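You operate a simulated robot arm through the tools that you are given. There is no shell and no other tool. Be economical: measure what you need, move in short steps, check, and stop when the job is done.

The job below is to be done with a simulated two-armed robot. You get a single attempt, and the scene is never put back.

TASK
Put the white cube on top of the beige medium wooden block on the top of the grey bench. Put the white pad on the chipped board. Put the short brown strip labelled "697" from the top of the paper-covered bench on the template there. Open the teal door, fetch the long thin dowel from the top of the paper-covered bench and stand it on the cupboard shelf of the ply counter and shut the door again. Pull the bottom drawer open. Do these in any order. Set down upright: long thin dowel.

The check looks at the end state, three seconds after you hand in, the way a careful person would. Anything else that was tipped, shoved, dropped, spilled or broken makes it a failure.

THE ROBOT
Two 7-joint arms with fingered hands on one trunk, on a base that drives. Base frame: it is fixed to the floor where the robot stands at the start and does not move with it; the origin is under the middle of the robot, x ahead of it, y to its left, z up; the surface under the hand at the start is at about z = 800. Units: mm, rad, N and s.
The left shoulder is at the start at [66, 173, 1203], the right one opposite. With the tool pointing down near the work surface each hand reaches from about 100 to 760 mm from the robot's upright axis, wherever it stands, measured 20 degrees to its own side. Places, roughly: bottom drawer [-5800, 3100, 500]; chipped board (24x29x2 cm) [800, 7600, 800]; cupboard shelf of the ply counter [-5900, 2600, 500]; long thin dowel (2x2x5 cm) [-3000, 2800, 900]; medium wooden block (14x5x4 cm) [700, 2400, 800]; short brown strip [-2500, 3250, 1000]; teal door [-5600, 2600, 500]; template (15x11x2 cm) [-3000, 3300, 900]; white cube (4x4x4 cm) [500, 100, 800]; white pad (7x7x5 cm) [3200, 4000, 800]. Payload 3.5 kg a hand.
The tool frame of a hand sits at the grasp point between the pads (the TCP): z along the fingers, y along the line on which they close. The tips reach 30 mm beyond it. Largest opening 104 mm; the body of the gripper starts 35 mm behind the TCP. The gripper is a hand of 3 fingers: y runs from the thumb to the fingers, the wrist lies at [-15, -104, -178] in the tool frame.
Orientation is that of the tool frame in the base frame, as a unit quaternion [w, x, y, z]. With the fingers straight down and the wrist toward the robot, the tool's x, y and z point along [0, 1, 0], [1, 0, 0] and [0, 0, -1] of the base frame.

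THE INTERFACE
- The arms move only by the tool send_rows. It takes "left_rows", "right_rows" or both (then of equal length, played together; a hand with none holds still); each is a list of rows, each a list of 6 numbers: the shift along the tool's x, y, z in mm, then the turn, a rotation vector about the tool's x, y, z in rad. In form: [[x, y, z, wx, wy, wz], ...]. A call has 1 to 10 rows; each row is the pose to reach, as a shift and turn from the pose commanded when the call began, along the tool's axes at that moment. Rows are played at 5 a second. More than 50 mm and 0.15 rad between two rows, and nothing of the call is played. Where a pose cannot be reached the arm comes as near as it can. A force on the tool above 40 N (or 10 N above the force at the start of the call, whichever is more), or a blocked arm, ends the call early, and 0.2 s more pass. In this call time passes only in rows, and 0.2 s behind the last. It gives the time, the measured TCP pose, the force on the tool (base axes), the opening and the grip force at its end, in the units of the frame above (readings bear some noise), with the torque about the TCP (base axes, N m) and any sound that the robot's microphone picked up.
- Cameras (640 x 400 px; columns grow to the right, rows downward): "scene" is now at [150.4, 16.6, 1368.3]; the picture's right is [0.19, -0.98, 0.00], its down [-0.64, -0.13, -0.75] and it looks along [0.74, 0.15, -0.66] (base axes); focal length 261 px, centre (320, 200). "left" rides on the left gripper at [-64, -94, -117] in its tool frame; the picture's right is [-0.72, -0.33, 0.61], its down [0.64, -0.65, 0.40] and it looks along [0.27, 0.68, 0.68] (tool axes); focal length 238 px, centre (320, 200). "right" rides on the right gripper at [64, -94, -117] in its tool frame; the picture's right is [-0.72, 0.33, -0.61], its down [-0.64, -0.65, 0.40] and it looks along [-0.27, 0.68, 0.68] (tool axes); focal length 238 px, centre (320, 200). There is no depth. A picture from a camera that has moved, and an enlarged one, comes with that camera's place and axes in the base frame and with its lens.
- snapshot(camera): a new picture of that camera. It takes no simulated time.
- move_column(by): slides the trunk up (or, below 0, down) by that many mm; the arms and the scene camera ride with it, the base frame stays. It gives what a move gives, with no picture.
- drive_base(legs): drives the robot by 1 to 6 legs, each [ahead, left, turn to the left] in mm, mm and rad, along the robot's own axes; the way and the turn of a leg run together, so that a leg with both is an arc; at most 1500 mm and 3.142 rad a leg. The arms and the cameras ride along, it lands a little off, and it stops where it bumps. It gives what a move gives.
- set_fingers(index, middle, thumb_bend, thumb_turn, hand): sets how far each is bent, from 0 (flat) to 1 (curled in); at 0.3 the hand is open as for a grip, at 0.7 the pads meet at the TCP. One left out holds its place. A second passes; each finger stops where it meets its share of the squeeze, and holds until it gets a number again. It is the only way to open and close the hand. It gives what a move gives, with no picture; readings hold the bend of each and the force on the fingers (four entries, about 0 where the hand has none), thumb and palm. thumb_turn goes from beside the hand (0) to across from the fingers (1), as for a grip.
- head_to(pan, tilt): turns the head with the scene camera to pan (to the left, within 1.501 rad either way) and tilt (down, from -0.506 to 1.204), counted from straight ahead of the robot. It gives what a move gives.
- enlarge(camera, box): a new picture of the part [left, top, right, bottom] of that camera's present view, enlarged. It takes no simulated time.
- job_done(): hands the job in; it is judged then, once.

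Go step by step. Nothing tells you exact positions but the pictures and the camera data: compare them with the known pose of the tool, close in by small moves and look again before you grip or let go. The budget is 175 turns and 140 pictures, counting those below and the enlarged ones. Unless the task says otherwise, let go and move clear before handing in.

The tools are called after ">>>" as name(argument=value, ...) on one line, values as JSON. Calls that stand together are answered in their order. send_rows: Moves the arms, as the interface text tells. Its arguments: {"type":"object","properties":{"left_rows":{"type":"array"},"right_rows":{"type":"array"}},"required":[]} The other tools are called the same way: move_column (by) slides the trunk up or down; set_fingers (index, middle, thumb_bend, thumb_turn, hand) moves the fingers one by one; drive_base (legs) drives the base; head_to (pan, tilt) turns the head that bears the scene camera; snapshot (camera) takes a picture; enlarge (camera, box) takes an enlarged picture of a part of a camera's view; job_done () hands the job in.

At the start:

```text
clock: 0.0
left_position: [499.3, 270.5, 1123.5]
left_tool_rot: [0.0, 0.707, 0.707, 0.0]
left_contact_force: [1.4, -0.2, 0.0]
left_wrist_torque: [0.03, 0.0, -0.02]
left_opening: 103.6
left_gripper_force: 0.0
left_shape: jaw
left_bend: [0.3, 0.3, 0.3, 0.98]
left_finger forces: [0.1, 0.0, 0.0, 0.0, 0.1, 0.0]
right_position: [527.5, -118.7, 1091.6]
right_tool_rot: [0.0, 0.707, 0.707, 0.0]
right_contact_force: [0.2, -0.5, -0.2]
right_wrist_torque: [-0.03, -0.03, 0.01]
right_opening: 103.6
right_gripper_force: 0.0
right_shape: jaw
right_bend: [0.3, 0.3, 0.3, 0.98]
right_finger forces: [0.1, 0.0, 0.1, 0.0, 0.0, 0.0]
trunk travel left (down, up): [-300.0, 454.0]
robot x, y, heading: [-0.9, 5.4, 0.0]
head pan, tilt: [0.195, 0.716]
```

scene: 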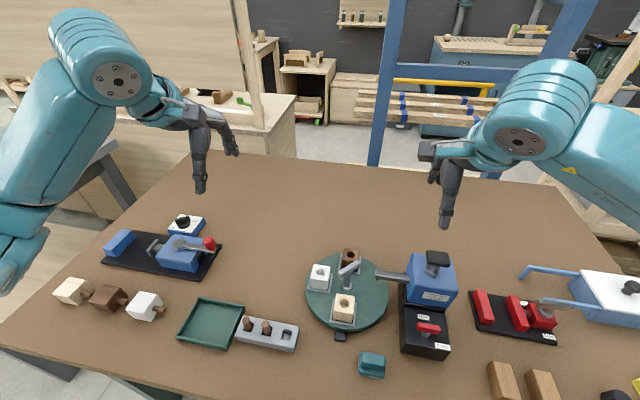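
right: 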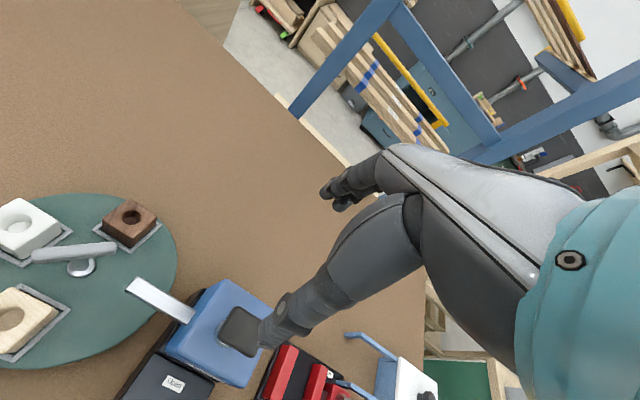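
left: 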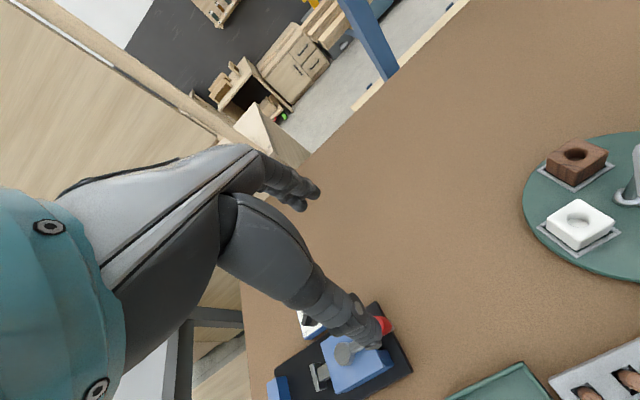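

I see a bench with a turntable carrying three small cubes; the white one near pixel (320,278) matches the given place for the white cube. I'll look closer first.

>>> enlarge(camera="scene", box=[270, 230, 430, 330])

>>> enlarge(camera="scene", box=[40, 200, 300, 362])

```text
4.00 times, centred on (350, 280) of scene
camera zoom: at [150.4, 16.6, 1368.3], right [0.19, -0.98, 0.0], down [-0.64, -0.13, -0.75], along [0.74, 0.15, -0.66], focal length 1044 px, centre (200, -120)
```

zoom: 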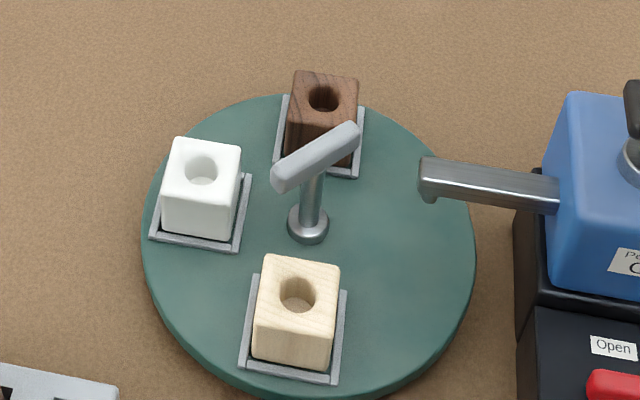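

```text
2.46 times, centred on (170, 281) of scene
camera zoom: at [150.4, 16.6, 1368.3], right [0.19, -0.98, 0.0], down [-0.64, -0.13, -0.75], along [0.74, 0.15, -0.66], focal length 643 px, centre (689, 1)
```

zoom: 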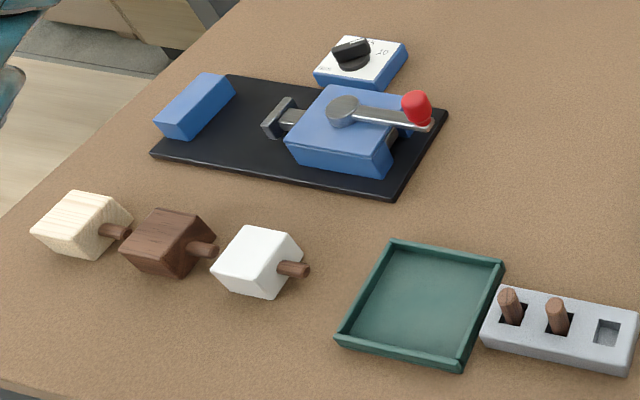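

The white cube sits squarely on the turntable at about (483, 83), its top near z 860, and the turntable's handle is clear on the -y side. I bring the left hand above it.

>>> send_rows(left_rows=[[-32, -3, 27, 0, 0, 0], [-64, -6, 54, 0, 0, 0], [-96, -9, 81, 0, 0, 0], [-128, -11, 108, 0, 0, 0], [-160, -14, 135, 0, 0, 0], [-187, -16, 163, 0, 0, 0]])

>>> snapshot(camera="left")

>>> snapshot(camera="scene")

```text
clock: 1.4
left_position: [481.6, 81.0, 961.5]
left_tool_rot: [0.001, 0.707, 0.707, 0.001]
left_contact_force: [-0.7, 0.4, -0.2]
left_wrist_torque: [0.01, 0.0, -0.02]
left_opening: 103.9
left_gripper_force: 0.2
left_shape: jaw
left_bend: [0.3, 0.3, 0.3, 0.98]
left_finger forces: [0.0, 0.0, 0.2, 0.1, 0.1, 0.1]
right_position: [525.9, -119.3, 1092.0]
right_tool_rot: [0.0, 0.707, 0.708, 0.0]
right_contact_force: [-0.1, -0.7, -0.1]
right_wrist_torque: [-0.01, 0.02, 0.0]
right_opening: 103.6
right_gripper_force: 0.1
right_shape: jaw
right_bend: [0.3, 0.3, 0.3, 0.98]
right_finger forces: [0.1, 0.1, 0.1, 0.0, 0.0, 0.0]
trunk travel left (down, up): [-300.0, 454.0]
robot x, y, heading: [-1.1, -2.5, 0.001]
head pan, tilt: [0.195, 0.716]
```

```text
134 pictures are left
camera left: at [387.7, 17.4, 1078.1], right [-0.33, -0.72, -0.61], down [-0.65, 0.64, -0.4], along [0.68, 0.27, -0.68], focal length 238 px, centre (320, 200)
```

left: 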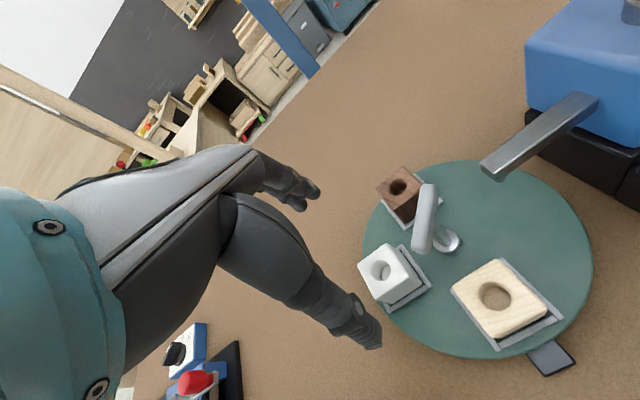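

```text
133 pictures are left
camera scene: at [150.4, 16.2, 1368.3], right [0.19, -0.98, 0.0], down [-0.64, -0.13, -0.75], along [0.74, 0.15, -0.66], focal length 261 px, centre (320, 200)
```

scene: 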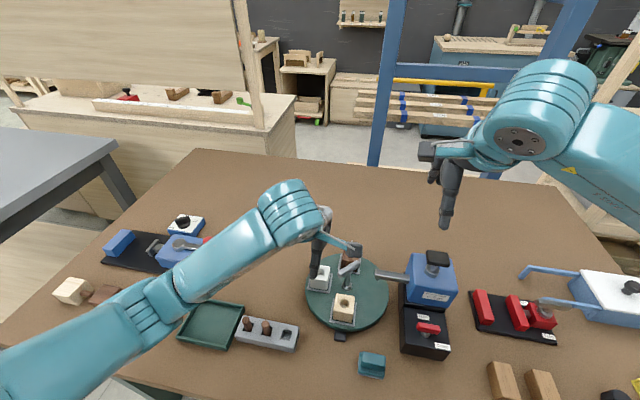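

The hand is above the cube. I take an enlarged view to refine the cube's position.

>>> enlarge(camera="left", box=[320, 220, 480, 320])

>>> enlarge(camera="scene", box=[270, 220, 430, 320])

```text
4.00 times, centred on (400, 270) of left
camera zoom: at [387.7, 17.4, 1078.1], right [-0.33, -0.72, -0.61], down [-0.65, 0.64, -0.4], along [0.68, 0.27, -0.68], focal length 953 px, centre (0, -80)
```

zoom: 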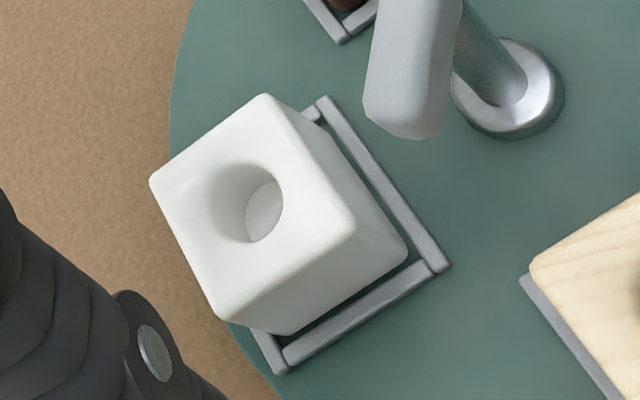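

```text
4.00 times, centred on (350, 270) of scene
camera zoom: at [150.4, 16.2, 1368.3], right [0.19, -0.98, 0.0], down [-0.64, -0.13, -0.75], along [0.74, 0.15, -0.66], focal length 1044 px, centre (200, -80)
```

zoom: 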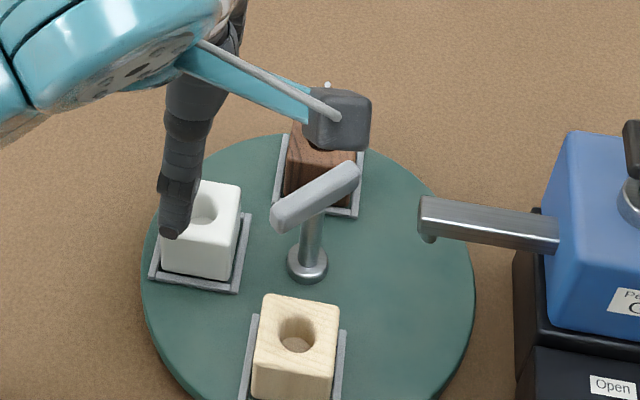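

The cube's centre measures about (480, 81) with its top near 853, and the hand is already centred over it. I lower with the fingers straddling it.

>>> send_rows(left_rows=[[0, 0, 35, 0, 0, 0], [0, -1, 65, 0, 0, 0], [0, -1, 90, 0, 0, 0], [0, -1, 106, 0, 0, 0]])

>>> snapshot(camera="left")

>>> enlarge(camera="scene", box=[270, 220, 430, 320])

```text
clock: 2.4
left_position: [481.7, 83.4, 855.1]
left_tool_rot: [0.0, 0.707, 0.708, 0.0]
left_contact_force: [0.1, -0.1, -0.2]
left_wrist_torque: [-0.01, 0.01, 0.0]
left_opening: 103.7
left_gripper_force: 0.1
left_shape: jaw
left_bend: [0.3, 0.3, 0.3, 0.98]
left_finger forces: [0.0, 0.0, 0.0, 0.1, 0.0, 0.0]
right_position: [526.1, -118.8, 1092.8]
right_tool_rot: [-0.001, 0.707, 0.707, 0.0]
right_contact_force: [-0.2, -1.3, -0.3]
right_wrist_torque: [0.0, 0.01, -0.02]
right_opening: 103.6
right_gripper_force: 0.0
right_shape: jaw
right_bend: [0.3, 0.3, 0.3, 0.98]
right_finger forces: [0.0, 0.0, 0.0, 0.1, 0.1, 0.1]
trunk travel left (down, up): [-300.0, 454.0]
robot x, y, heading: [-3.0, -2.0, -0.001]
head pan, tilt: [0.195, 0.716]
```

```text
130 pictures are left
camera left: at [387.4, 17.9, 971.8], right [-0.33, -0.72, -0.61], down [-0.65, 0.64, -0.4], along [0.68, 0.27, -0.68], focal length 238 px, centre (320, 200)
```

left: 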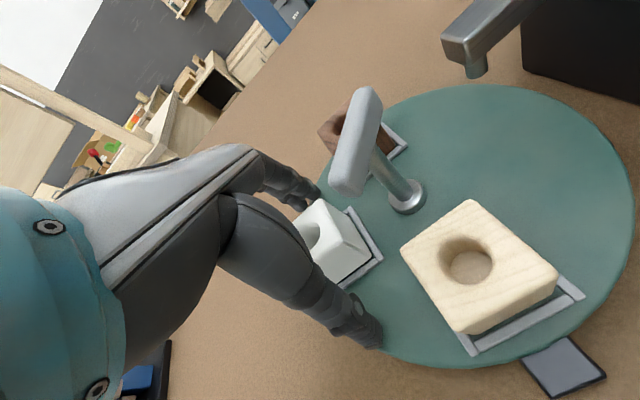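

```text
4.00 times, centred on (350, 270) of scene
camera zoom: at [150.4, 16.6, 1368.3], right [0.19, -0.98, 0.0], down [-0.64, -0.13, -0.75], along [0.74, 0.15, -0.66], focal length 1044 px, centre (200, -80)
```

zoom: 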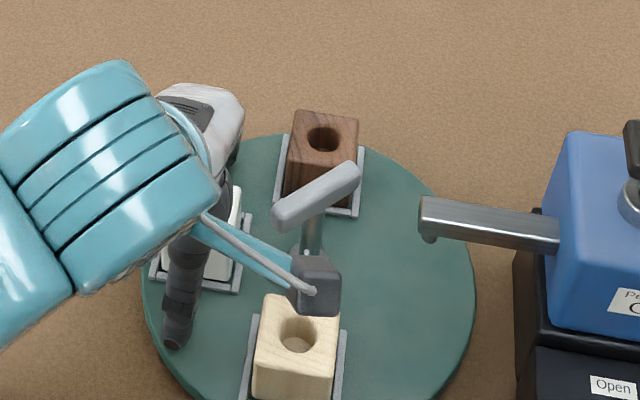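

Thumb and fingers straddle the cube with no contact. I close gently.

>>> set_fingers(hand="left", index=0.65, middle=0.65, thumb_bend=0.65)

>>> snapshot(camera="left")

```text
clock: 3.4
left_position: [482.3, 83.4, 857.6]
left_tool_rot: [0.001, 0.706, 0.708, 0.002]
left_contact_force: [6.4, 8.4, 18.5]
left_wrist_torque: [0.2, -0.4, 0.25]
left_opening: 43.1
left_gripper_force: 17.8
left_shape: fingers
left_bend: [0.57, 0.41, 0.54, 0.97]
left_finger forces: [13.0, 10.7, 0.0, 0.0, 11.8, 0.0]
right_position: [526.3, -118.0, 1093.0]
right_tool_rot: [-0.001, 0.707, 0.707, 0.0]
right_contact_force: [-0.2, -0.9, 0.4]
right_wrist_torque: [0.02, 0.0, 0.0]
right_opening: 103.6
right_gripper_force: 0.1
right_shape: jaw
right_bend: [0.3, 0.3, 0.3, 0.98]
right_finger forces: [0.1, 0.0, 0.1, 0.0, 0.0, 0.1]
trunk travel left (down, up): [-300.0, 454.0]
robot x, y, heading: [-1.6, 1.5, -0.005]
head pan, tilt: [0.195, 0.716]
```

```text
128 pictures are left
camera left: at [388.0, 18.9, 973.5], right [-0.32, -0.72, -0.61], down [-0.65, 0.64, -0.41], along [0.69, 0.27, -0.67], focal length 238 px, centre (320, 200)
```

left: 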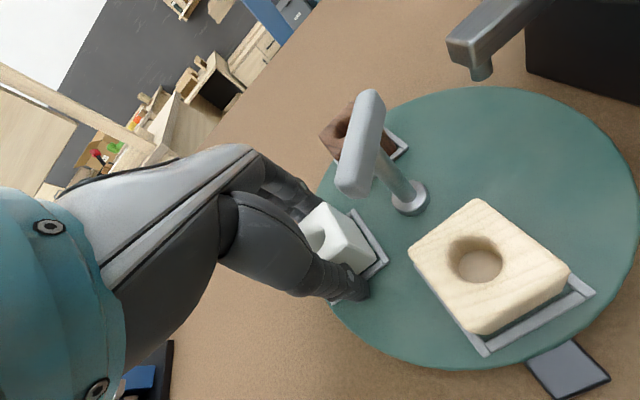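

The middle finger stopped early at 0.41 and there is an upward force of 18 N, so its tip is probably on the rail. I open slightly, rise 10 mm and grip again.

>>> set_fingers(hand="left", index=0.4, middle=0.35, thumb_bend=0.4)

>>> send_rows(left_rows=[[0, 0, -10, 0, 0, 0]])

>>> enlarge(camera="left", box=[240, 130, 480, 280])

```text
clock: 4.4
left_position: [481.0, 83.9, 855.6]
left_tool_rot: [0.0, 0.707, 0.707, 0.001]
left_contact_force: [-0.8, -1.9, 9.9]
left_wrist_torque: [0.02, -0.47, -0.12]
left_opening: 77.4
left_gripper_force: 4.6
left_shape: fingers
left_bend: [0.4, 0.34, 0.4, 0.98]
left_finger forces: [0.5, 8.5, 0.0, 0.0, 0.1, 0.0]
right_position: [526.3, -118.9, 1093.0]
right_tool_rot: [0.0, 0.707, 0.707, 0.0]
right_contact_force: [-0.2, -0.5, 0.3]
right_wrist_torque: [-0.01, -0.01, -0.01]
right_opening: 103.5
right_gripper_force: 0.0
right_shape: jaw
right_bend: [0.3, 0.3, 0.3, 0.98]
right_finger forces: [0.0, 0.0, 0.1, 0.0, 0.1, 0.0]
trunk travel left (down, up): [-300.0, 454.0]
robot x, y, heading: [-2.2, -3.6, -0.001]
head pan, tilt: [0.195, 0.716]
```

```text
clock: 4.8
left_position: [480.8, 84.0, 864.4]
left_tool_rot: [-0.001, 0.706, 0.708, 0.0]
left_contact_force: [0.1, -0.9, -0.3]
left_wrist_torque: [-0.01, 0.03, 0.0]
left_opening: 77.7
left_gripper_force: 0.1
left_shape: fingers
left_bend: [0.4, 0.35, 0.4, 0.98]
left_finger forces: [0.0, 0.1, 0.1, 0.0, 0.0, 0.0]
right_position: [527.0, -119.2, 1092.5]
right_tool_rot: [-0.001, 0.706, 0.708, 0.0]
right_contact_force: [0.6, -0.1, 0.0]
right_wrist_torque: [0.04, -0.02, 0.01]
right_opening: 103.3
right_gripper_force: 0.0
right_shape: jaw
right_bend: [0.3, 0.3, 0.3, 0.98]
right_finger forces: [0.1, 0.0, 0.0, 0.0, 0.0, 0.0]
trunk travel left (down, up): [-300.0, 454.0]
robot x, y, heading: [-0.6, -1.4, -0.004]
head pan, tilt: [0.195, 0.716]
```

```text
2.67 times, centred on (360, 205) of left
camera zoom: at [387.7, 18.9, 981.0], right [-0.33, -0.72, -0.61], down [-0.66, 0.64, -0.4], along [0.68, 0.27, -0.68], focal length 636 px, centre (213, 187)
```

zoom: 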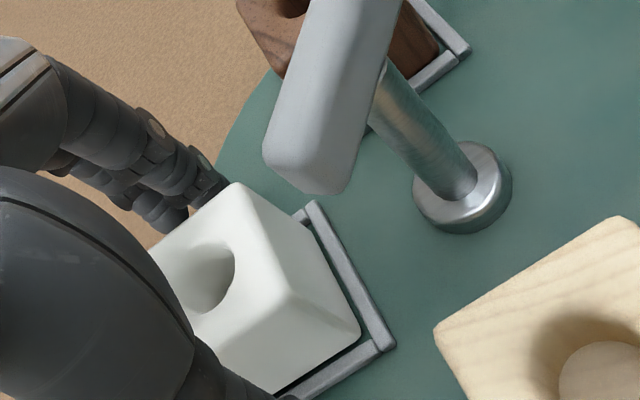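

The contact is gone. I close again at this height.

>>> set_fingers(hand="left", index=0.65, middle=0.65, thumb_bend=0.65)

>>> enlarge(camera="left", box=[240, 130, 480, 280])

```text
clock: 5.8
left_position: [482.5, 84.7, 865.3]
left_tool_rot: [0.0, 0.707, 0.707, 0.0]
left_contact_force: [3.2, 0.5, 0.2]
left_wrist_torque: [0.02, -0.11, -0.05]
left_opening: 35.5
left_gripper_force: 10.9
left_shape: fingers
left_bend: [0.57, 0.59, 0.58, 0.97]
left_finger forces: [5.7, 6.4, 0.0, 0.0, 9.4, 0.1]
right_position: [526.1, -118.3, 1091.3]
right_tool_rot: [0.001, 0.707, 0.707, 0.001]
right_contact_force: [-0.5, 0.1, -0.8]
right_wrist_torque: [-0.01, 0.02, 0.0]
right_opening: 103.5
right_gripper_force: 0.0
right_shape: jaw
right_bend: [0.3, 0.3, 0.3, 0.98]
right_finger forces: [0.1, 0.1, 0.0, 0.0, 0.1, 0.1]
trunk travel left (down, up): [-300.0, 454.0]
robot x, y, heading: [-2.4, -2.4, 0.003]
head pan, tilt: [0.195, 0.716]
```

```text
2.67 times, centred on (360, 205) of left
camera zoom: at [388.0, 18.5, 982.0], right [-0.33, -0.72, -0.61], down [-0.65, 0.64, -0.4], along [0.68, 0.27, -0.68], focal length 636 px, centre (213, 187)
```

zoom: 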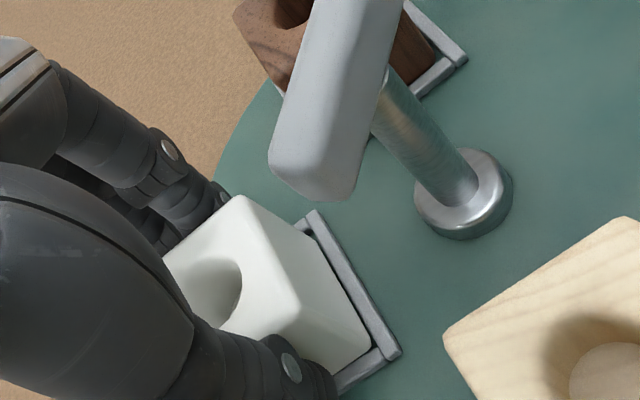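

All three digits hold the cube. I squeeze a little more and lift straight up.

>>> set_fingers(hand="left", index=0.72, middle=0.72, thumb_bend=0.72)

>>> send_rows(left_rows=[[0, 0, -20, 0, 0, 0], [0, 0, -50, 0, 0, 0], [0, 0, -90, 0, 0, 0], [0, 0, -130, 0, 0, 0], [0, 0, -170, 0, 0, 0], [0, 0, -200, 0, 0, 0]])

>>> snapshot(camera="left")

>>> head_to(pan=1.2, tilt=0.35)

>>> snapshot(camera="scene")

```text
clock: 6.8
left_position: [481.5, 83.6, 866.6]
left_tool_rot: [0.0, 0.707, 0.707, 0.0]
left_contact_force: [1.3, 1.9, -0.4]
left_wrist_torque: [0.06, -0.13, -0.05]
left_opening: 34.2
left_gripper_force: 17.9
left_shape: fingers
left_bend: [0.58, 0.6, 0.58, 0.96]
left_finger forces: [9.3, 9.4, 0.0, 0.2, 16.7, 0.1]
right_position: [526.7, -118.6, 1091.4]
right_tool_rot: [0.0, 0.707, 0.707, 0.0]
right_contact_force: [-0.2, 0.8, -0.1]
right_wrist_torque: [-0.01, 0.01, 0.02]
right_opening: 103.7
right_gripper_force: 0.0
right_shape: jaw
right_bend: [0.3, 0.3, 0.3, 0.98]
right_finger forces: [0.0, 0.0, 0.0, 0.1, 0.0, 0.1]
trunk travel left (down, up): [-300.0, 454.0]
robot x, y, heading: [1.4, 0.2, 0.003]
head pan, tilt: [0.195, 0.716]
```

```text
clock: 8.2
left_position: [500.7, 104.8, 1038.0]
left_tool_rot: [-0.016, 0.696, 0.718, 0.018]
left_contact_force: [0.5, -0.4, 0.0]
left_wrist_torque: [0.01, -0.01, 0.01]
left_opening: 34.0
left_gripper_force: 16.1
left_shape: fingers
left_bend: [0.59, 0.61, 0.59, 0.95]
left_finger forces: [9.1, 7.5, 0.1, 0.0, 16.6, 0.0]
left hand out of reach, approached as far as the arm can: row 6
right_position: [528.0, -117.3, 1091.5]
right_tool_rot: [0.0, 0.707, 0.707, 0.001]
right_contact_force: [0.1, 0.4, 0.7]
right_wrist_torque: [0.01, 0.04, 0.01]
right_opening: 103.6
right_gripper_force: 0.1
right_shape: jaw
right_bend: [0.3, 0.3, 0.3, 0.98]
right_finger forces: [0.0, 0.1, 0.0, 0.0, 0.2, 0.0]
trunk travel left (down, up): [-300.0, 454.0]
robot x, y, heading: [2.1, 1.5, -0.001]
head pan, tilt: [0.195, 0.716]
```

```text
125 pictures are left
camera left: at [408.7, 31.9, 1151.8], right [-0.3, -0.7, -0.65], down [-0.67, 0.64, -0.37], along [0.68, 0.32, -0.66], focal length 238 px, centre (320, 200)
```

left: 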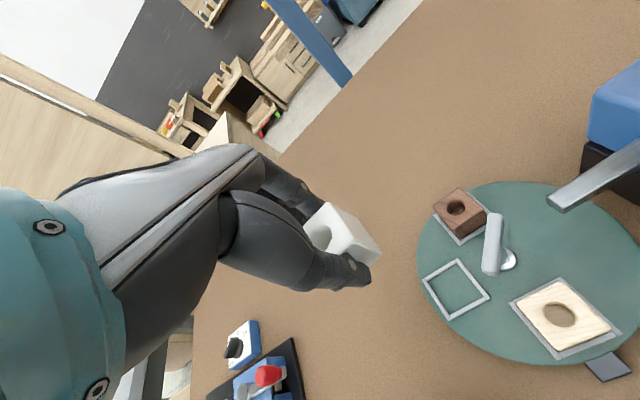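

```text
clock: 9.5
left_position: [501.6, 103.4, 1041.8]
left_tool_rot: [-0.012, 0.697, 0.717, 0.019]
left_contact_force: [0.1, -0.1, 0.5]
left_wrist_torque: [-0.05, 0.03, 0.02]
left_opening: 34.1
left_gripper_force: 16.6
left_shape: fingers
left_bend: [0.59, 0.61, 0.59, 0.95]
left_finger forces: [9.1, 7.5, 0.0, 0.1, 16.6, 0.0]
right_position: [527.4, -119.0, 1092.6]
right_tool_rot: [0.0, 0.707, 0.707, 0.001]
right_contact_force: [-0.6, -0.2, 0.6]
right_wrist_torque: [0.01, -0.01, -0.02]
right_opening: 103.8
right_gripper_force: 0.1
right_shape: jaw
right_bend: [0.3, 0.3, 0.3, 0.98]
right_finger forces: [0.0, 0.0, 0.1, 0.0, 0.1, 0.0]
trunk travel left (down, up): [-300.0, 454.0]
robot x, y, heading: [-0.2, -1.2, 0.002]
head pan, tilt: [1.201, 0.351]
```

```text
124 pictures are left
camera scene: at [101.5, 87.0, 1401.1], right [0.93, -0.36, 0.0], down [-0.12, -0.32, -0.94], along [0.34, 0.88, -0.34], focal length 261 px, centre (320, 200)
```

scene: 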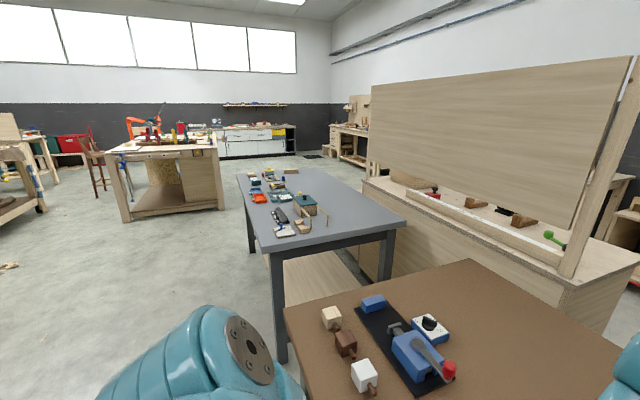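

The cube is held. The grey bench runs from about y 1130 to 2660 at x 210–1000, so I back off a little and strafe left alongside it, then look.

>>> drive_base(legs=[[-80, 0, 0], [0, 1080, 0], [0, 1080, 0]])

>>> head_to(pan=0.3, tilt=0.6)

>>> snapshot(camera="scene")

```text
clock: 20.8
left_position: [417.6, 2257.1, 1045.4]
left_tool_rot: [-0.008, 0.693, 0.72, 0.019]
left_contact_force: [-0.2, 0.1, -1.0]
left_wrist_torque: [-0.03, 0.0, -0.03]
left_opening: 33.7
left_gripper_force: 16.8
left_shape: fingers
left_bend: [0.59, 0.61, 0.59, 0.95]
left_finger forces: [9.1, 7.5, 0.1, 0.1, 16.4, 0.0]
right_position: [445.2, 2037.7, 1093.3]
right_tool_rot: [0.0, 0.703, 0.711, 0.0]
right_contact_force: [-0.2, 0.2, 0.0]
right_wrist_torque: [-0.01, -0.01, 0.0]
right_opening: 103.5
right_gripper_force: 0.0
right_shape: jaw
right_bend: [0.3, 0.3, 0.3, 0.98]
right_finger forces: [0.0, 0.0, 0.1, 0.1, 0.1, 0.1]
trunk travel left (down, up): [-300.0, 454.0]
robot x, y, heading: [-80.6, 2149.4, 0.013]
head pan, tilt: [1.201, 0.351]
```

```text
clock: 22.0
left_position: [418.3, 2259.1, 1045.9]
left_tool_rot: [-0.009, 0.693, 0.721, 0.022]
left_contact_force: [-0.9, -0.3, -0.7]
left_wrist_torque: [-0.03, 0.03, -0.02]
left_opening: 34.0
left_gripper_force: 16.7
left_shape: fingers
left_bend: [0.59, 0.61, 0.59, 0.95]
left_finger forces: [9.0, 7.3, 0.0, 0.0, 16.5, 0.0]
right_position: [445.7, 2037.6, 1091.6]
right_tool_rot: [-0.001, 0.703, 0.711, 0.0]
right_contact_force: [0.9, 0.6, -0.4]
right_wrist_torque: [0.01, 0.03, -0.01]
right_opening: 103.7
right_gripper_force: 0.0
right_shape: jaw
right_bend: [0.3, 0.3, 0.3, 0.98]
right_finger forces: [0.0, 0.0, 0.0, 0.0, 0.0, 0.0]
trunk travel left (down, up): [-300.0, 454.0]
robot x, y, heading: [-84.1, 2148.8, 0.01]
head pan, tilt: [0.3, 0.6]
```

```text
123 pictures are left
camera scene: at [68.7, 2178.1, 1378.3], right [0.31, -0.95, 0.0], down [-0.54, -0.17, -0.83], along [0.79, 0.25, -0.56], focal length 261 px, centre (320, 200)
```

scene: 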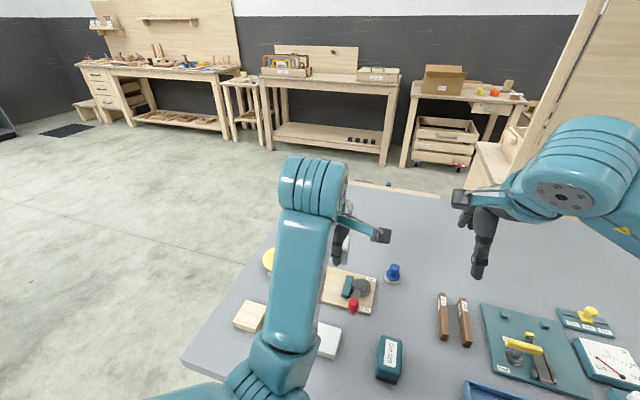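

The left arm hides the block's place. I look through the left hand's camera.

>>> snapshot(camera="left")

>>> enlarge(camera="scene", box=[200, 150, 456, 310])

```text
122 pictures are left
camera left: at [325.0, 2184.7, 1157.7], right [-0.29, -0.7, -0.65], down [-0.67, 0.63, -0.39], along [0.68, 0.32, -0.65], focal length 238 px, centre (320, 200)
```

left: 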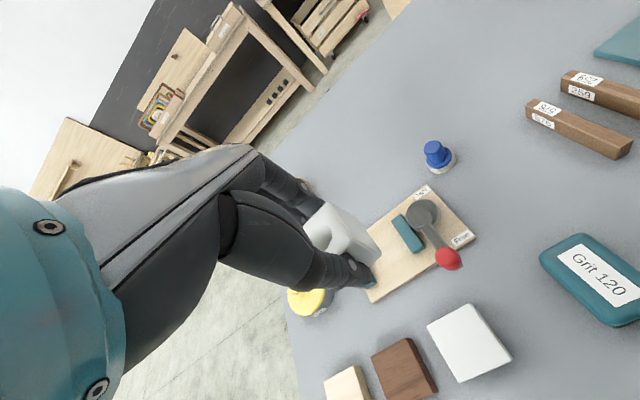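

```text
2.50 times, centred on (328, 230) of scene
camera zoom: at [68.7, 2178.1, 1378.3], right [0.31, -0.95, 0.0], down [-0.54, -0.17, -0.83], along [0.79, 0.25, -0.56], focal length 653 px, centre (300, 125)
```

zoom: 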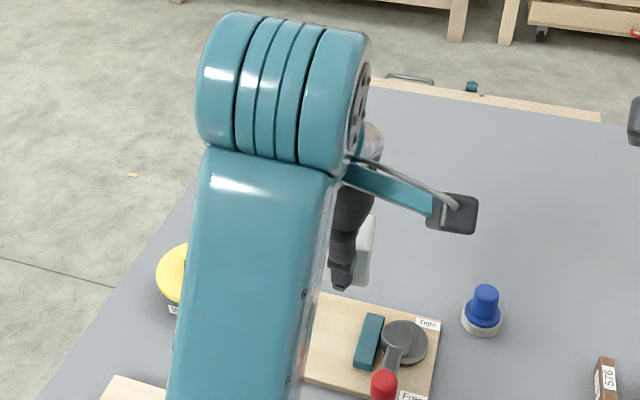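

I see a row of blocks at the near left and a clamp; the spot around (700, 2400) is still hidden. I swing the left hand aside to view the bench.

>>> send_rows(left_rows=[[45, 0, 0, 0, 0, 0], [90, -10, 0, 0, 0, 0], [135, -20, 0, 0, 0, 0], [180, -40, 0, 0, 0, 0], [220, -60, 0, 0, 0, 0], [260, -80, 0, 0, 0, 0]])

>>> snapshot(camera="scene")

```text
clock: 23.4
left_position: [342.7, 2536.9, 1048.8]
left_tool_rot: [-0.008, 0.694, 0.72, 0.019]
left_contact_force: [-0.6, 0.5, 0.1]
left_wrist_torque: [0.02, -0.05, -0.02]
left_opening: 33.5
left_gripper_force: 16.7
left_shape: fingers
left_bend: [0.59, 0.61, 0.59, 0.95]
left_finger forces: [9.1, 7.4, 0.0, 0.1, 16.4, 0.0]
left hand out of reach, approached as far as the arm can: row 3, 4, 5, 6
right_position: [445.0, 2037.4, 1092.3]
right_tool_rot: [-0.001, 0.703, 0.711, 0.0]
right_contact_force: [0.5, 0.6, 0.5]
right_wrist_torque: [0.0, -0.02, -0.01]
right_opening: 103.6
right_gripper_force: 0.1
right_shape: jaw
right_bend: [0.3, 0.3, 0.3, 0.98]
right_finger forces: [0.0, 0.0, 0.0, 0.1, 0.1, 0.0]
trunk travel left (down, up): [-300.0, 454.0]
robot x, y, heading: [-80.8, 2150.0, 0.012]
head pan, tilt: [0.3, 0.6]
```

```text
120 pictures are left
camera scene: at [68.0, 2178.2, 1378.5], right [0.31, -0.95, 0.0], down [-0.54, -0.17, -0.83], along [0.79, 0.25, -0.56], focal length 261 px, centre (320, 200)
```

scene: 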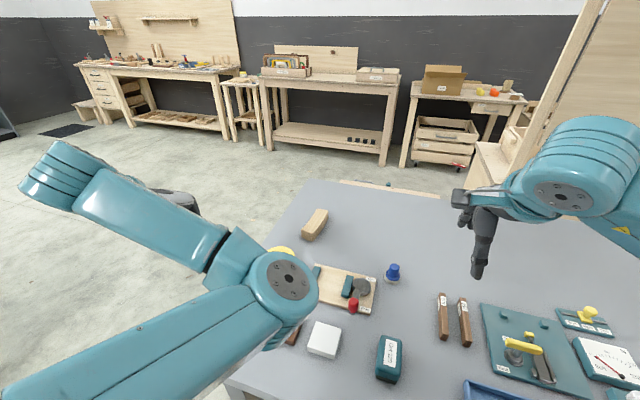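

The beige block shows at pixel (315, 225), as expected. I zoom in for its pose.

>>> enlarge(camera="scene", box=[270, 190, 398, 270])

>>> snapshot(camera="right")

```text
5.00 times, centred on (334, 230) of scene
camera zoom: at [68.0, 2178.2, 1378.5], right [0.31, -0.95, 0.0], down [-0.54, -0.17, -0.83], along [0.79, 0.25, -0.56], focal length 1305 px, centre (250, 50)
```

zoom: 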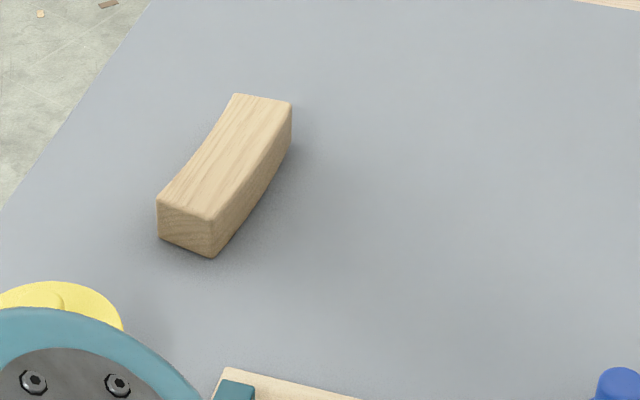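

```text
118 pictures are left
camera right: at [348.4, 2100.6, 1209.7], right [0.33, -0.72, 0.61], down [-0.65, -0.65, -0.4], along [0.69, -0.26, -0.68], focal length 238 px, centre (320, 200)
```

right: 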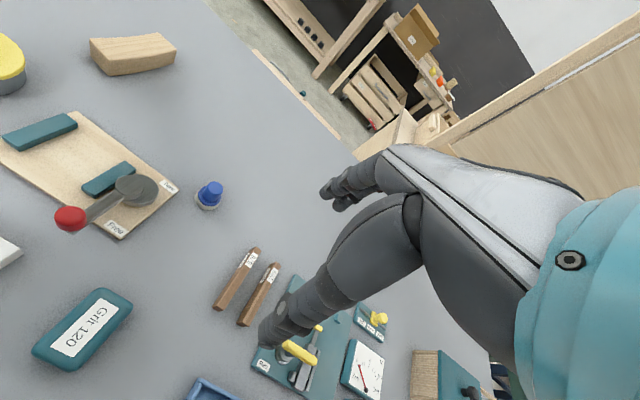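

The block's centre is at about (714, 2398), top near z 837, lying along x; the bench ends near y 2540. Reach from here is marginal, so I drive round to the bench's end and face it from y ≈ 2850.

>>> drive_base(legs=[[0, 710, 0], [625, 0, 0], [0, 0, -1.583]])

>>> head_to(pan=0.2, tilt=0.9)

>>> snapshot(camera="scene")

>>> snapshot(camera="left")

```text
clock: 34.2
left_position: [918.4, 2434.4, 1047.1]
left_tool_rot: [0.009, 1.0, 0.014, 0.02]
left_contact_force: [-0.6, 0.5, 0.4]
left_wrist_torque: [0.0, -0.03, -0.02]
left_opening: 33.2
left_gripper_force: 16.1
left_shape: fingers
left_bend: [0.59, 0.61, 0.59, 0.95]
left_finger forces: [8.8, 7.2, 0.0, 0.1, 15.9, 0.1]
right_position: [418.2, 2340.1, 1092.5]
right_tool_rot: [0.0, 1.0, 0.0, 0.0]
right_contact_force: [-0.6, 0.4, -0.3]
right_wrist_torque: [0.0, 0.03, 0.01]
right_opening: 103.5
right_gripper_force: 0.1
right_shape: jaw
right_bend: [0.3, 0.3, 0.3, 0.98]
right_finger forces: [0.0, 0.1, 0.1, 0.1, 0.0, 0.0]
trunk travel left (down, up): [-300.0, 454.0]
robot x, y, heading: [533.0, 2865.7, -1.571]
head pan, tilt: [0.3, 0.6]
```

```text
clock: 35.0
left_position: [916.5, 2434.8, 1048.9]
left_tool_rot: [0.008, 1.0, 0.014, 0.02]
left_contact_force: [0.1, -0.1, 1.0]
left_wrist_torque: [0.04, 0.02, 0.02]
left_opening: 33.3
left_gripper_force: 15.7
left_shape: fingers
left_bend: [0.59, 0.61, 0.59, 0.95]
left_finger forces: [8.8, 7.1, 0.0, 0.0, 15.8, 0.0]
right_position: [416.8, 2340.4, 1092.2]
right_tool_rot: [0.0, 1.0, 0.001, 0.001]
right_contact_force: [-0.3, -0.3, 0.0]
right_wrist_torque: [0.0, 0.02, 0.0]
right_opening: 103.8
right_gripper_force: 0.0
right_shape: jaw
right_bend: [0.3, 0.3, 0.3, 0.98]
right_finger forces: [0.0, 0.1, 0.1, 0.0, 0.1, 0.0]
trunk travel left (down, up): [-300.0, 454.0]
robot x, y, heading: [536.5, 2865.6, -1.567]
head pan, tilt: [0.201, 0.901]
```

```text
117 pictures are left
camera scene: at [549.3, 2723.7, 1353.6], right [-0.98, -0.2, 0.0], down [-0.16, 0.77, -0.62], along [0.12, -0.61, -0.78], focal length 261 px, centre (320, 200)
```

scene: 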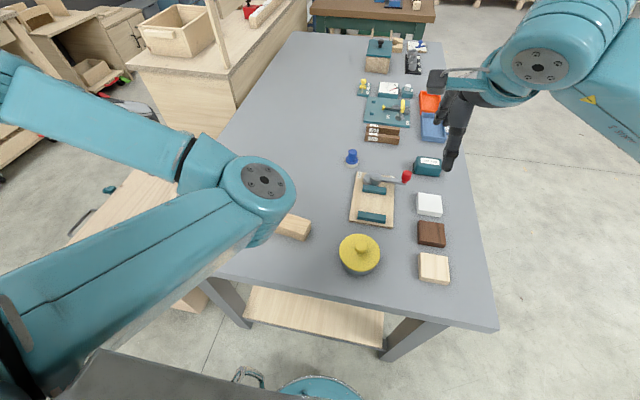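

```text
116 pictures are left
camera left: at [847.0, 2528.0, 1160.3], right [-0.7, 0.3, -0.65], down [0.64, 0.66, -0.39], along [0.31, -0.69, -0.66], focal length 238 px, centre (320, 200)
```

left: 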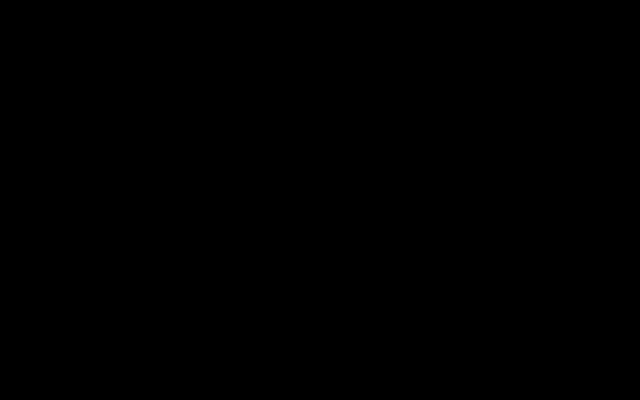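

The robot is at the bench's end and the block is in view beside the arm. I bring the cube over the block at a safe height (the left picture came out black, so I'll retake it).

>>> send_rows(left_rows=[[-40, 7, 10, 0, 0, 0], [-80, 14, 20, 0, 0, 0], [-120, 21, 40, 0, 0, 0], [-160, 28, 60, 0, 0, 0], [-190, 34, 80, 0, 0, 0], [-203, 37, 110, 0, 0, 0]])

>>> snapshot(camera="left")

>>> enlarge(camera="scene", box=[180, 130, 400, 268])

```text
clock: 36.1
left_position: [773.1, 2361.5, 1070.8]
left_tool_rot: [0.116, 0.993, 0.028, 0.028]
left_contact_force: [0.2, 0.3, -1.0]
left_wrist_torque: [-0.01, 0.03, -0.03]
left_opening: 33.0
left_gripper_force: 16.3
left_shape: fingers
left_bend: [0.59, 0.61, 0.59, 0.95]
left_finger forces: [8.8, 7.2, 0.0, 0.0, 16.0, 0.1]
left hand out of reach, approached as far as the arm can: row 1, 2
right_position: [417.7, 2340.6, 1092.1]
right_tool_rot: [-0.001, 1.0, 0.001, -0.001]
right_contact_force: [0.6, -0.1, 0.1]
right_wrist_torque: [-0.01, 0.02, -0.01]
right_opening: 103.9
right_gripper_force: 0.0
right_shape: jaw
right_bend: [0.3, 0.3, 0.3, 0.98]
right_finger forces: [0.1, 0.1, 0.0, 0.1, 0.0, 0.0]
trunk travel left (down, up): [-300.0, 454.0]
robot x, y, heading: [536.0, 2865.2, -1.567]
head pan, tilt: [0.201, 0.901]
stopped in row 5 (left hand): the arm was blocked; the commanded pose is now the measured one
```

```text
115 pictures are left
camera left: at [698.4, 2474.8, 1159.3], right [-0.7, 0.13, -0.71], down [0.63, 0.58, -0.51], along [0.34, -0.8, -0.49], focal length 238 px, centre (320, 200)
```

left: 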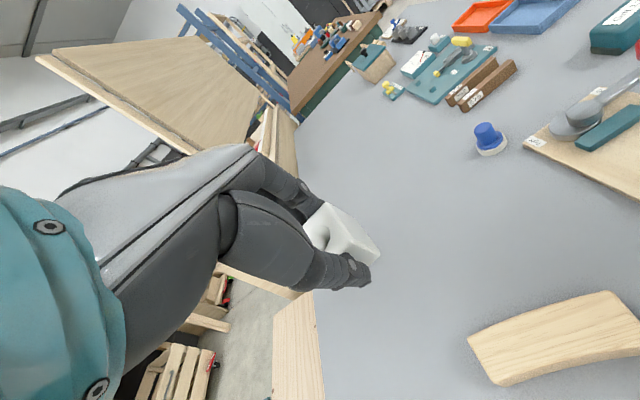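

```text
2.90 times, centred on (290, 199) of scene
camera zoom: at [549.4, 2723.8, 1353.5], right [-0.98, -0.2, 0.0], down [-0.16, 0.77, -0.62], along [0.12, -0.61, -0.78], focal length 757 px, centre (407, 203)
```

zoom: 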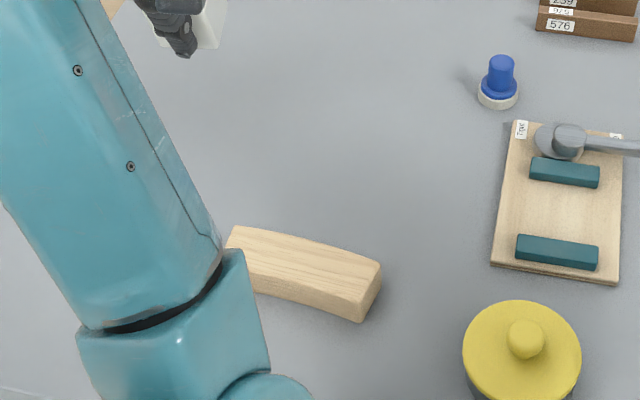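

The arm got blocked while folded too high. The block centre measures (708, 2400), so I go down toward it and straighten the tool at the same time.

>>> send_rows(left_rows=[[-10, -10, 25, 0.05, -0.01, 0.01], [-24, -24, 46, 0.11, -0.025, 0.025], [-40, -40, 66, 0.16, -0.04, 0.04], [-55, -54, 82, 0.2, -0.05, 0.05], [-68, -66, 95, 0.232, -0.056, 0.056]])

>>> snapshot(camera="left")

>>> snapshot(camera="scene")

```text
clock: 37.0
left_position: [747.2, 2352.1, 1065.6]
left_tool_rot: [0.12, 0.992, 0.02, 0.019]
left_contact_force: [0.2, -0.9, -0.2]
left_wrist_torque: [-0.01, -0.02, 0.03]
left_opening: 33.2
left_gripper_force: 16.2
left_shape: fingers
left_bend: [0.59, 0.61, 0.59, 0.95]
left_finger forces: [8.8, 7.1, 0.0, 0.0, 15.9, 0.0]
right_position: [418.9, 2340.7, 1092.9]
right_tool_rot: [0.0, 1.0, 0.001, 0.001]
right_contact_force: [-0.4, 0.3, -0.5]
right_wrist_torque: [-0.02, 0.01, -0.03]
right_opening: 103.3
right_gripper_force: 0.1
right_shape: jaw
right_bend: [0.3, 0.3, 0.3, 0.98]
right_finger forces: [0.0, 0.1, 0.0, 0.0, 0.0, 0.1]
trunk travel left (down, up): [-300.0, 454.0]
robot x, y, heading: [536.6, 2865.4, -1.57]
head pan, tilt: [0.201, 0.901]
stopped in row 4 (left hand): the arm was blocked; the commanded pose is now the measured one
```

```text
113 pictures are left
camera left: at [676.0, 2468.4, 1155.4], right [-0.7, 0.14, -0.7], down [0.64, 0.56, -0.53], along [0.32, -0.81, -0.49], focal length 238 px, centre (320, 200)
```

left: 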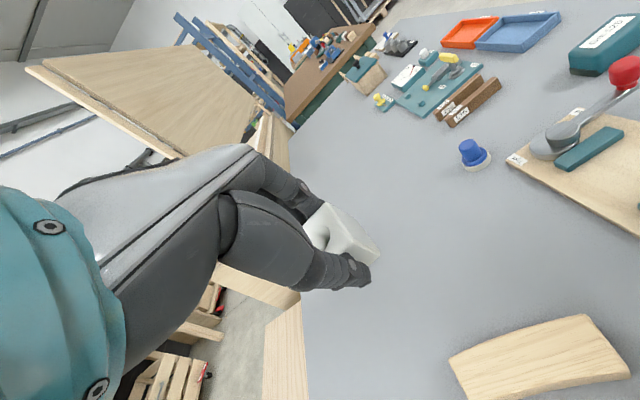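

```text
112 pictures are left
camera scene: at [549.4, 2723.7, 1353.5], right [-0.98, -0.2, 0.0], down [-0.16, 0.77, -0.62], along [0.12, -0.61, -0.78], focal length 261 px, centre (320, 200)
```

scene: 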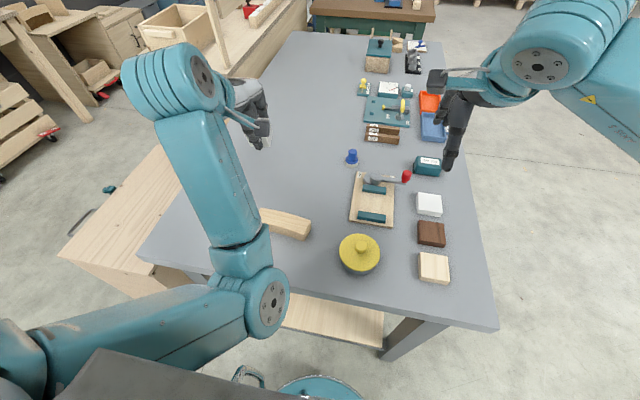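

The arm barely moved: its elbow may be too folded or against the bench edge. I back the base up 120 mm for room and look at the elbow.

>>> drive_base(legs=[[-120, 0, 0]])

>>> send_rows(left_rows=[[0, 10, -5, 0.05, -0.01, 0.01], [0, 25, -8, 0.1, -0.02, 0.02], [0, 45, -10, 0.16, -0.03, 0.03], [0, 70, -10, 0.22, -0.03, 0.03]])

>>> snapshot(camera="scene")

```text
clock: 38.2
left_position: [746.7, 2474.4, 1067.4]
left_tool_rot: [0.12, 0.992, 0.019, 0.02]
left_contact_force: [-0.3, 1.1, 0.1]
left_wrist_torque: [0.0, 0.01, 0.02]
left_opening: 32.8
left_gripper_force: 15.6
left_shape: fingers
left_bend: [0.59, 0.61, 0.59, 0.95]
left_finger forces: [8.8, 7.2, 0.1, 0.1, 15.9, 0.1]
right_position: [418.4, 2460.1, 1093.6]
right_tool_rot: [0.0, 1.0, 0.0, 0.001]
right_contact_force: [-0.6, 1.1, -0.4]
right_wrist_torque: [-0.01, -0.01, 0.01]
right_opening: 103.5
right_gripper_force: 0.0
right_shape: jaw
right_bend: [0.3, 0.3, 0.3, 0.98]
right_finger forces: [0.1, 0.0, 0.1, 0.0, 0.0, 0.0]
trunk travel left (down, up): [-300.0, 454.0]
robot x, y, heading: [540.2, 2984.7, -1.565]
head pan, tilt: [0.201, 0.901]
```

```text
clock: 39.2
left_position: [748.1, 2405.9, 1093.4]
left_tool_rot: [0.01, 1.0, 0.004, 0.003]
left_contact_force: [0.9, -0.7, -0.8]
left_wrist_torque: [0.0, 0.03, 0.0]
left_opening: 33.1
left_gripper_force: 16.1
left_shape: fingers
left_bend: [0.59, 0.61, 0.59, 0.95]
left_finger forces: [8.7, 7.1, 0.1, 0.0, 15.8, 0.0]
right_position: [417.1, 2458.3, 1091.0]
right_tool_rot: [0.0, 1.0, 0.0, 0.0]
right_contact_force: [0.5, -1.2, -0.2]
right_wrist_torque: [-0.01, 0.01, 0.01]
right_opening: 103.6
right_gripper_force: 0.0
right_shape: jaw
right_bend: [0.3, 0.3, 0.3, 0.98]
right_finger forces: [0.0, 0.0, 0.0, 0.1, 0.0, 0.1]
trunk travel left (down, up): [-300.0, 454.0]
robot x, y, heading: [537.6, 2982.0, -1.569]
head pan, tilt: [0.201, 0.901]
```

```text
111 pictures are left
camera scene: at [549.0, 2842.3, 1353.5], right [-0.98, -0.2, 0.0], down [-0.16, 0.77, -0.62], along [0.12, -0.61, -0.78], focal length 261 px, centre (320, 200)
```

scene: 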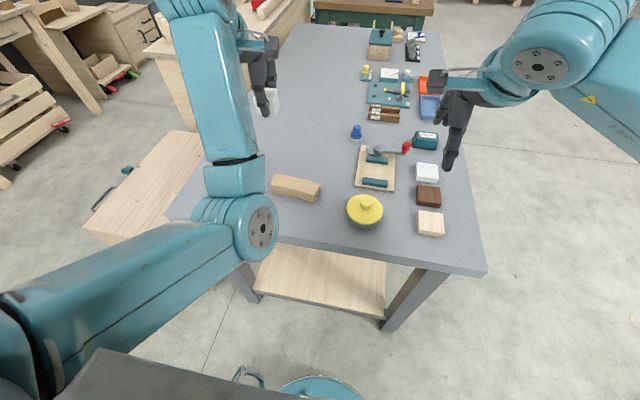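

That freed it, and the tool is straight again. I come over the block centre and descend to z ≈ 950.

>>> send_rows(left_rows=[[-15, 2, 20, 0.0, 0, 0], [-30, 4, 50, 0, 0, 0], [-40, 6, 85, 0, 0, 0], [-40, 6, 115, 0, 0, 0], [-40, 6, 143, 0, 0, 0]])

>>> snapshot(camera="left")

>>> enlarge(camera="scene", box=[220, 110, 380, 210])

```text
clock: 40.4
left_position: [709.4, 2397.4, 950.1]
left_tool_rot: [0.011, 1.0, 0.004, 0.003]
left_contact_force: [-0.1, 0.0, -0.2]
left_wrist_torque: [-0.03, -0.03, -0.01]
left_opening: 32.8
left_gripper_force: 15.9
left_shape: fingers
left_bend: [0.59, 0.61, 0.59, 0.95]
left_finger forces: [8.8, 7.1, 0.0, 0.0, 15.8, 0.1]
right_position: [417.2, 2457.9, 1092.1]
right_tool_rot: [0.0, 1.0, 0.0, 0.0]
right_contact_force: [0.3, 0.0, 0.2]
right_wrist_torque: [0.0, 0.0, -0.01]
right_opening: 103.8
right_gripper_force: 0.0
right_shape: jaw
right_bend: [0.3, 0.3, 0.3, 0.98]
right_finger forces: [0.1, 0.0, 0.0, 0.0, 0.0, 0.1]
trunk travel left (down, up): [-300.0, 454.0]
robot x, y, heading: [539.7, 2986.0, -1.572]
head pan, tilt: [0.201, 0.901]
```

```text
110 pictures are left
camera left: at [644.3, 2491.9, 1064.6], right [-0.72, 0.31, -0.63], down [0.64, 0.65, -0.41], along [0.28, -0.7, -0.66], focal length 238 px, centre (320, 200)
```

left: 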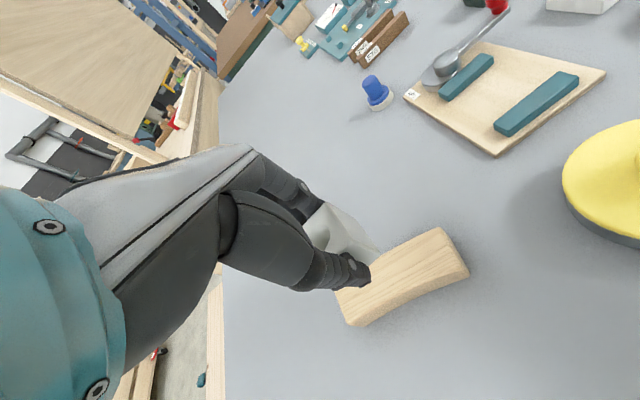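

```text
4.00 times, centred on (300, 160) of scene
camera zoom: at [549.1, 2842.6, 1353.5], right [-0.98, -0.2, 0.0], down [-0.16, 0.77, -0.62], along [0.12, -0.61, -0.78], focal length 1044 px, centre (400, 360)
```

zoom: 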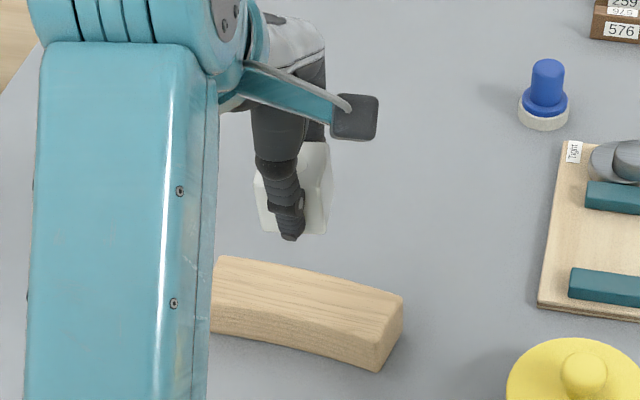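

The cube is above the block's centre. I descend, the last part in small steps until it touches.

>>> send_rows(left_rows=[[0, 1, 25, 0, 0, 0], [0, 1, 45, 0, 0, 0], [0, 1, 52, 0, 0, 0], [0, 1, 55, 0, 0, 0], [0, 1, 58, 0, 0, 0]])

>>> enlarge(camera="left", box=[260, 180, 500, 330])

```text
clock: 41.6
left_position: [710.5, 2395.9, 891.4]
left_tool_rot: [0.01, 1.0, 0.004, 0.003]
left_contact_force: [0.0, 0.1, -0.3]
left_wrist_torque: [0.01, -0.01, 0.03]
left_opening: 33.0
left_gripper_force: 15.5
left_shape: fingers
left_bend: [0.59, 0.61, 0.59, 0.95]
left_finger forces: [8.8, 7.1, 0.1, 0.0, 15.8, 0.1]
right_position: [417.3, 2458.2, 1092.4]
right_tool_rot: [0.0, 1.0, 0.0, 0.0]
right_contact_force: [0.6, -0.5, -0.4]
right_wrist_torque: [0.0, -0.02, 0.01]
right_opening: 103.6
right_gripper_force: 0.1
right_shape: jaw
right_bend: [0.3, 0.3, 0.3, 0.98]
right_finger forces: [0.1, 0.0, 0.0, 0.0, 0.0, 0.1]
trunk travel left (down, up): [-300.0, 454.0]
robot x, y, heading: [537.5, 2986.3, -1.571]
head pan, tilt: [0.201, 0.901]
```

```text
2.67 times, centred on (380, 255) of left
camera zoom: at [645.0, 2490.0, 1005.8], right [-0.72, 0.31, -0.63], down [0.64, 0.65, -0.41], along [0.28, -0.7, -0.66], focal length 636 px, centre (160, 53)
```

zoom: 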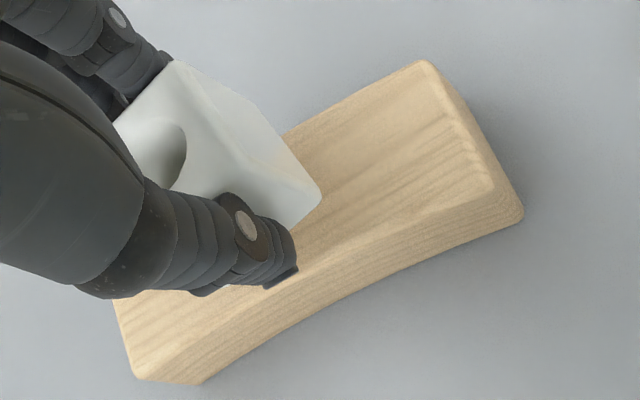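

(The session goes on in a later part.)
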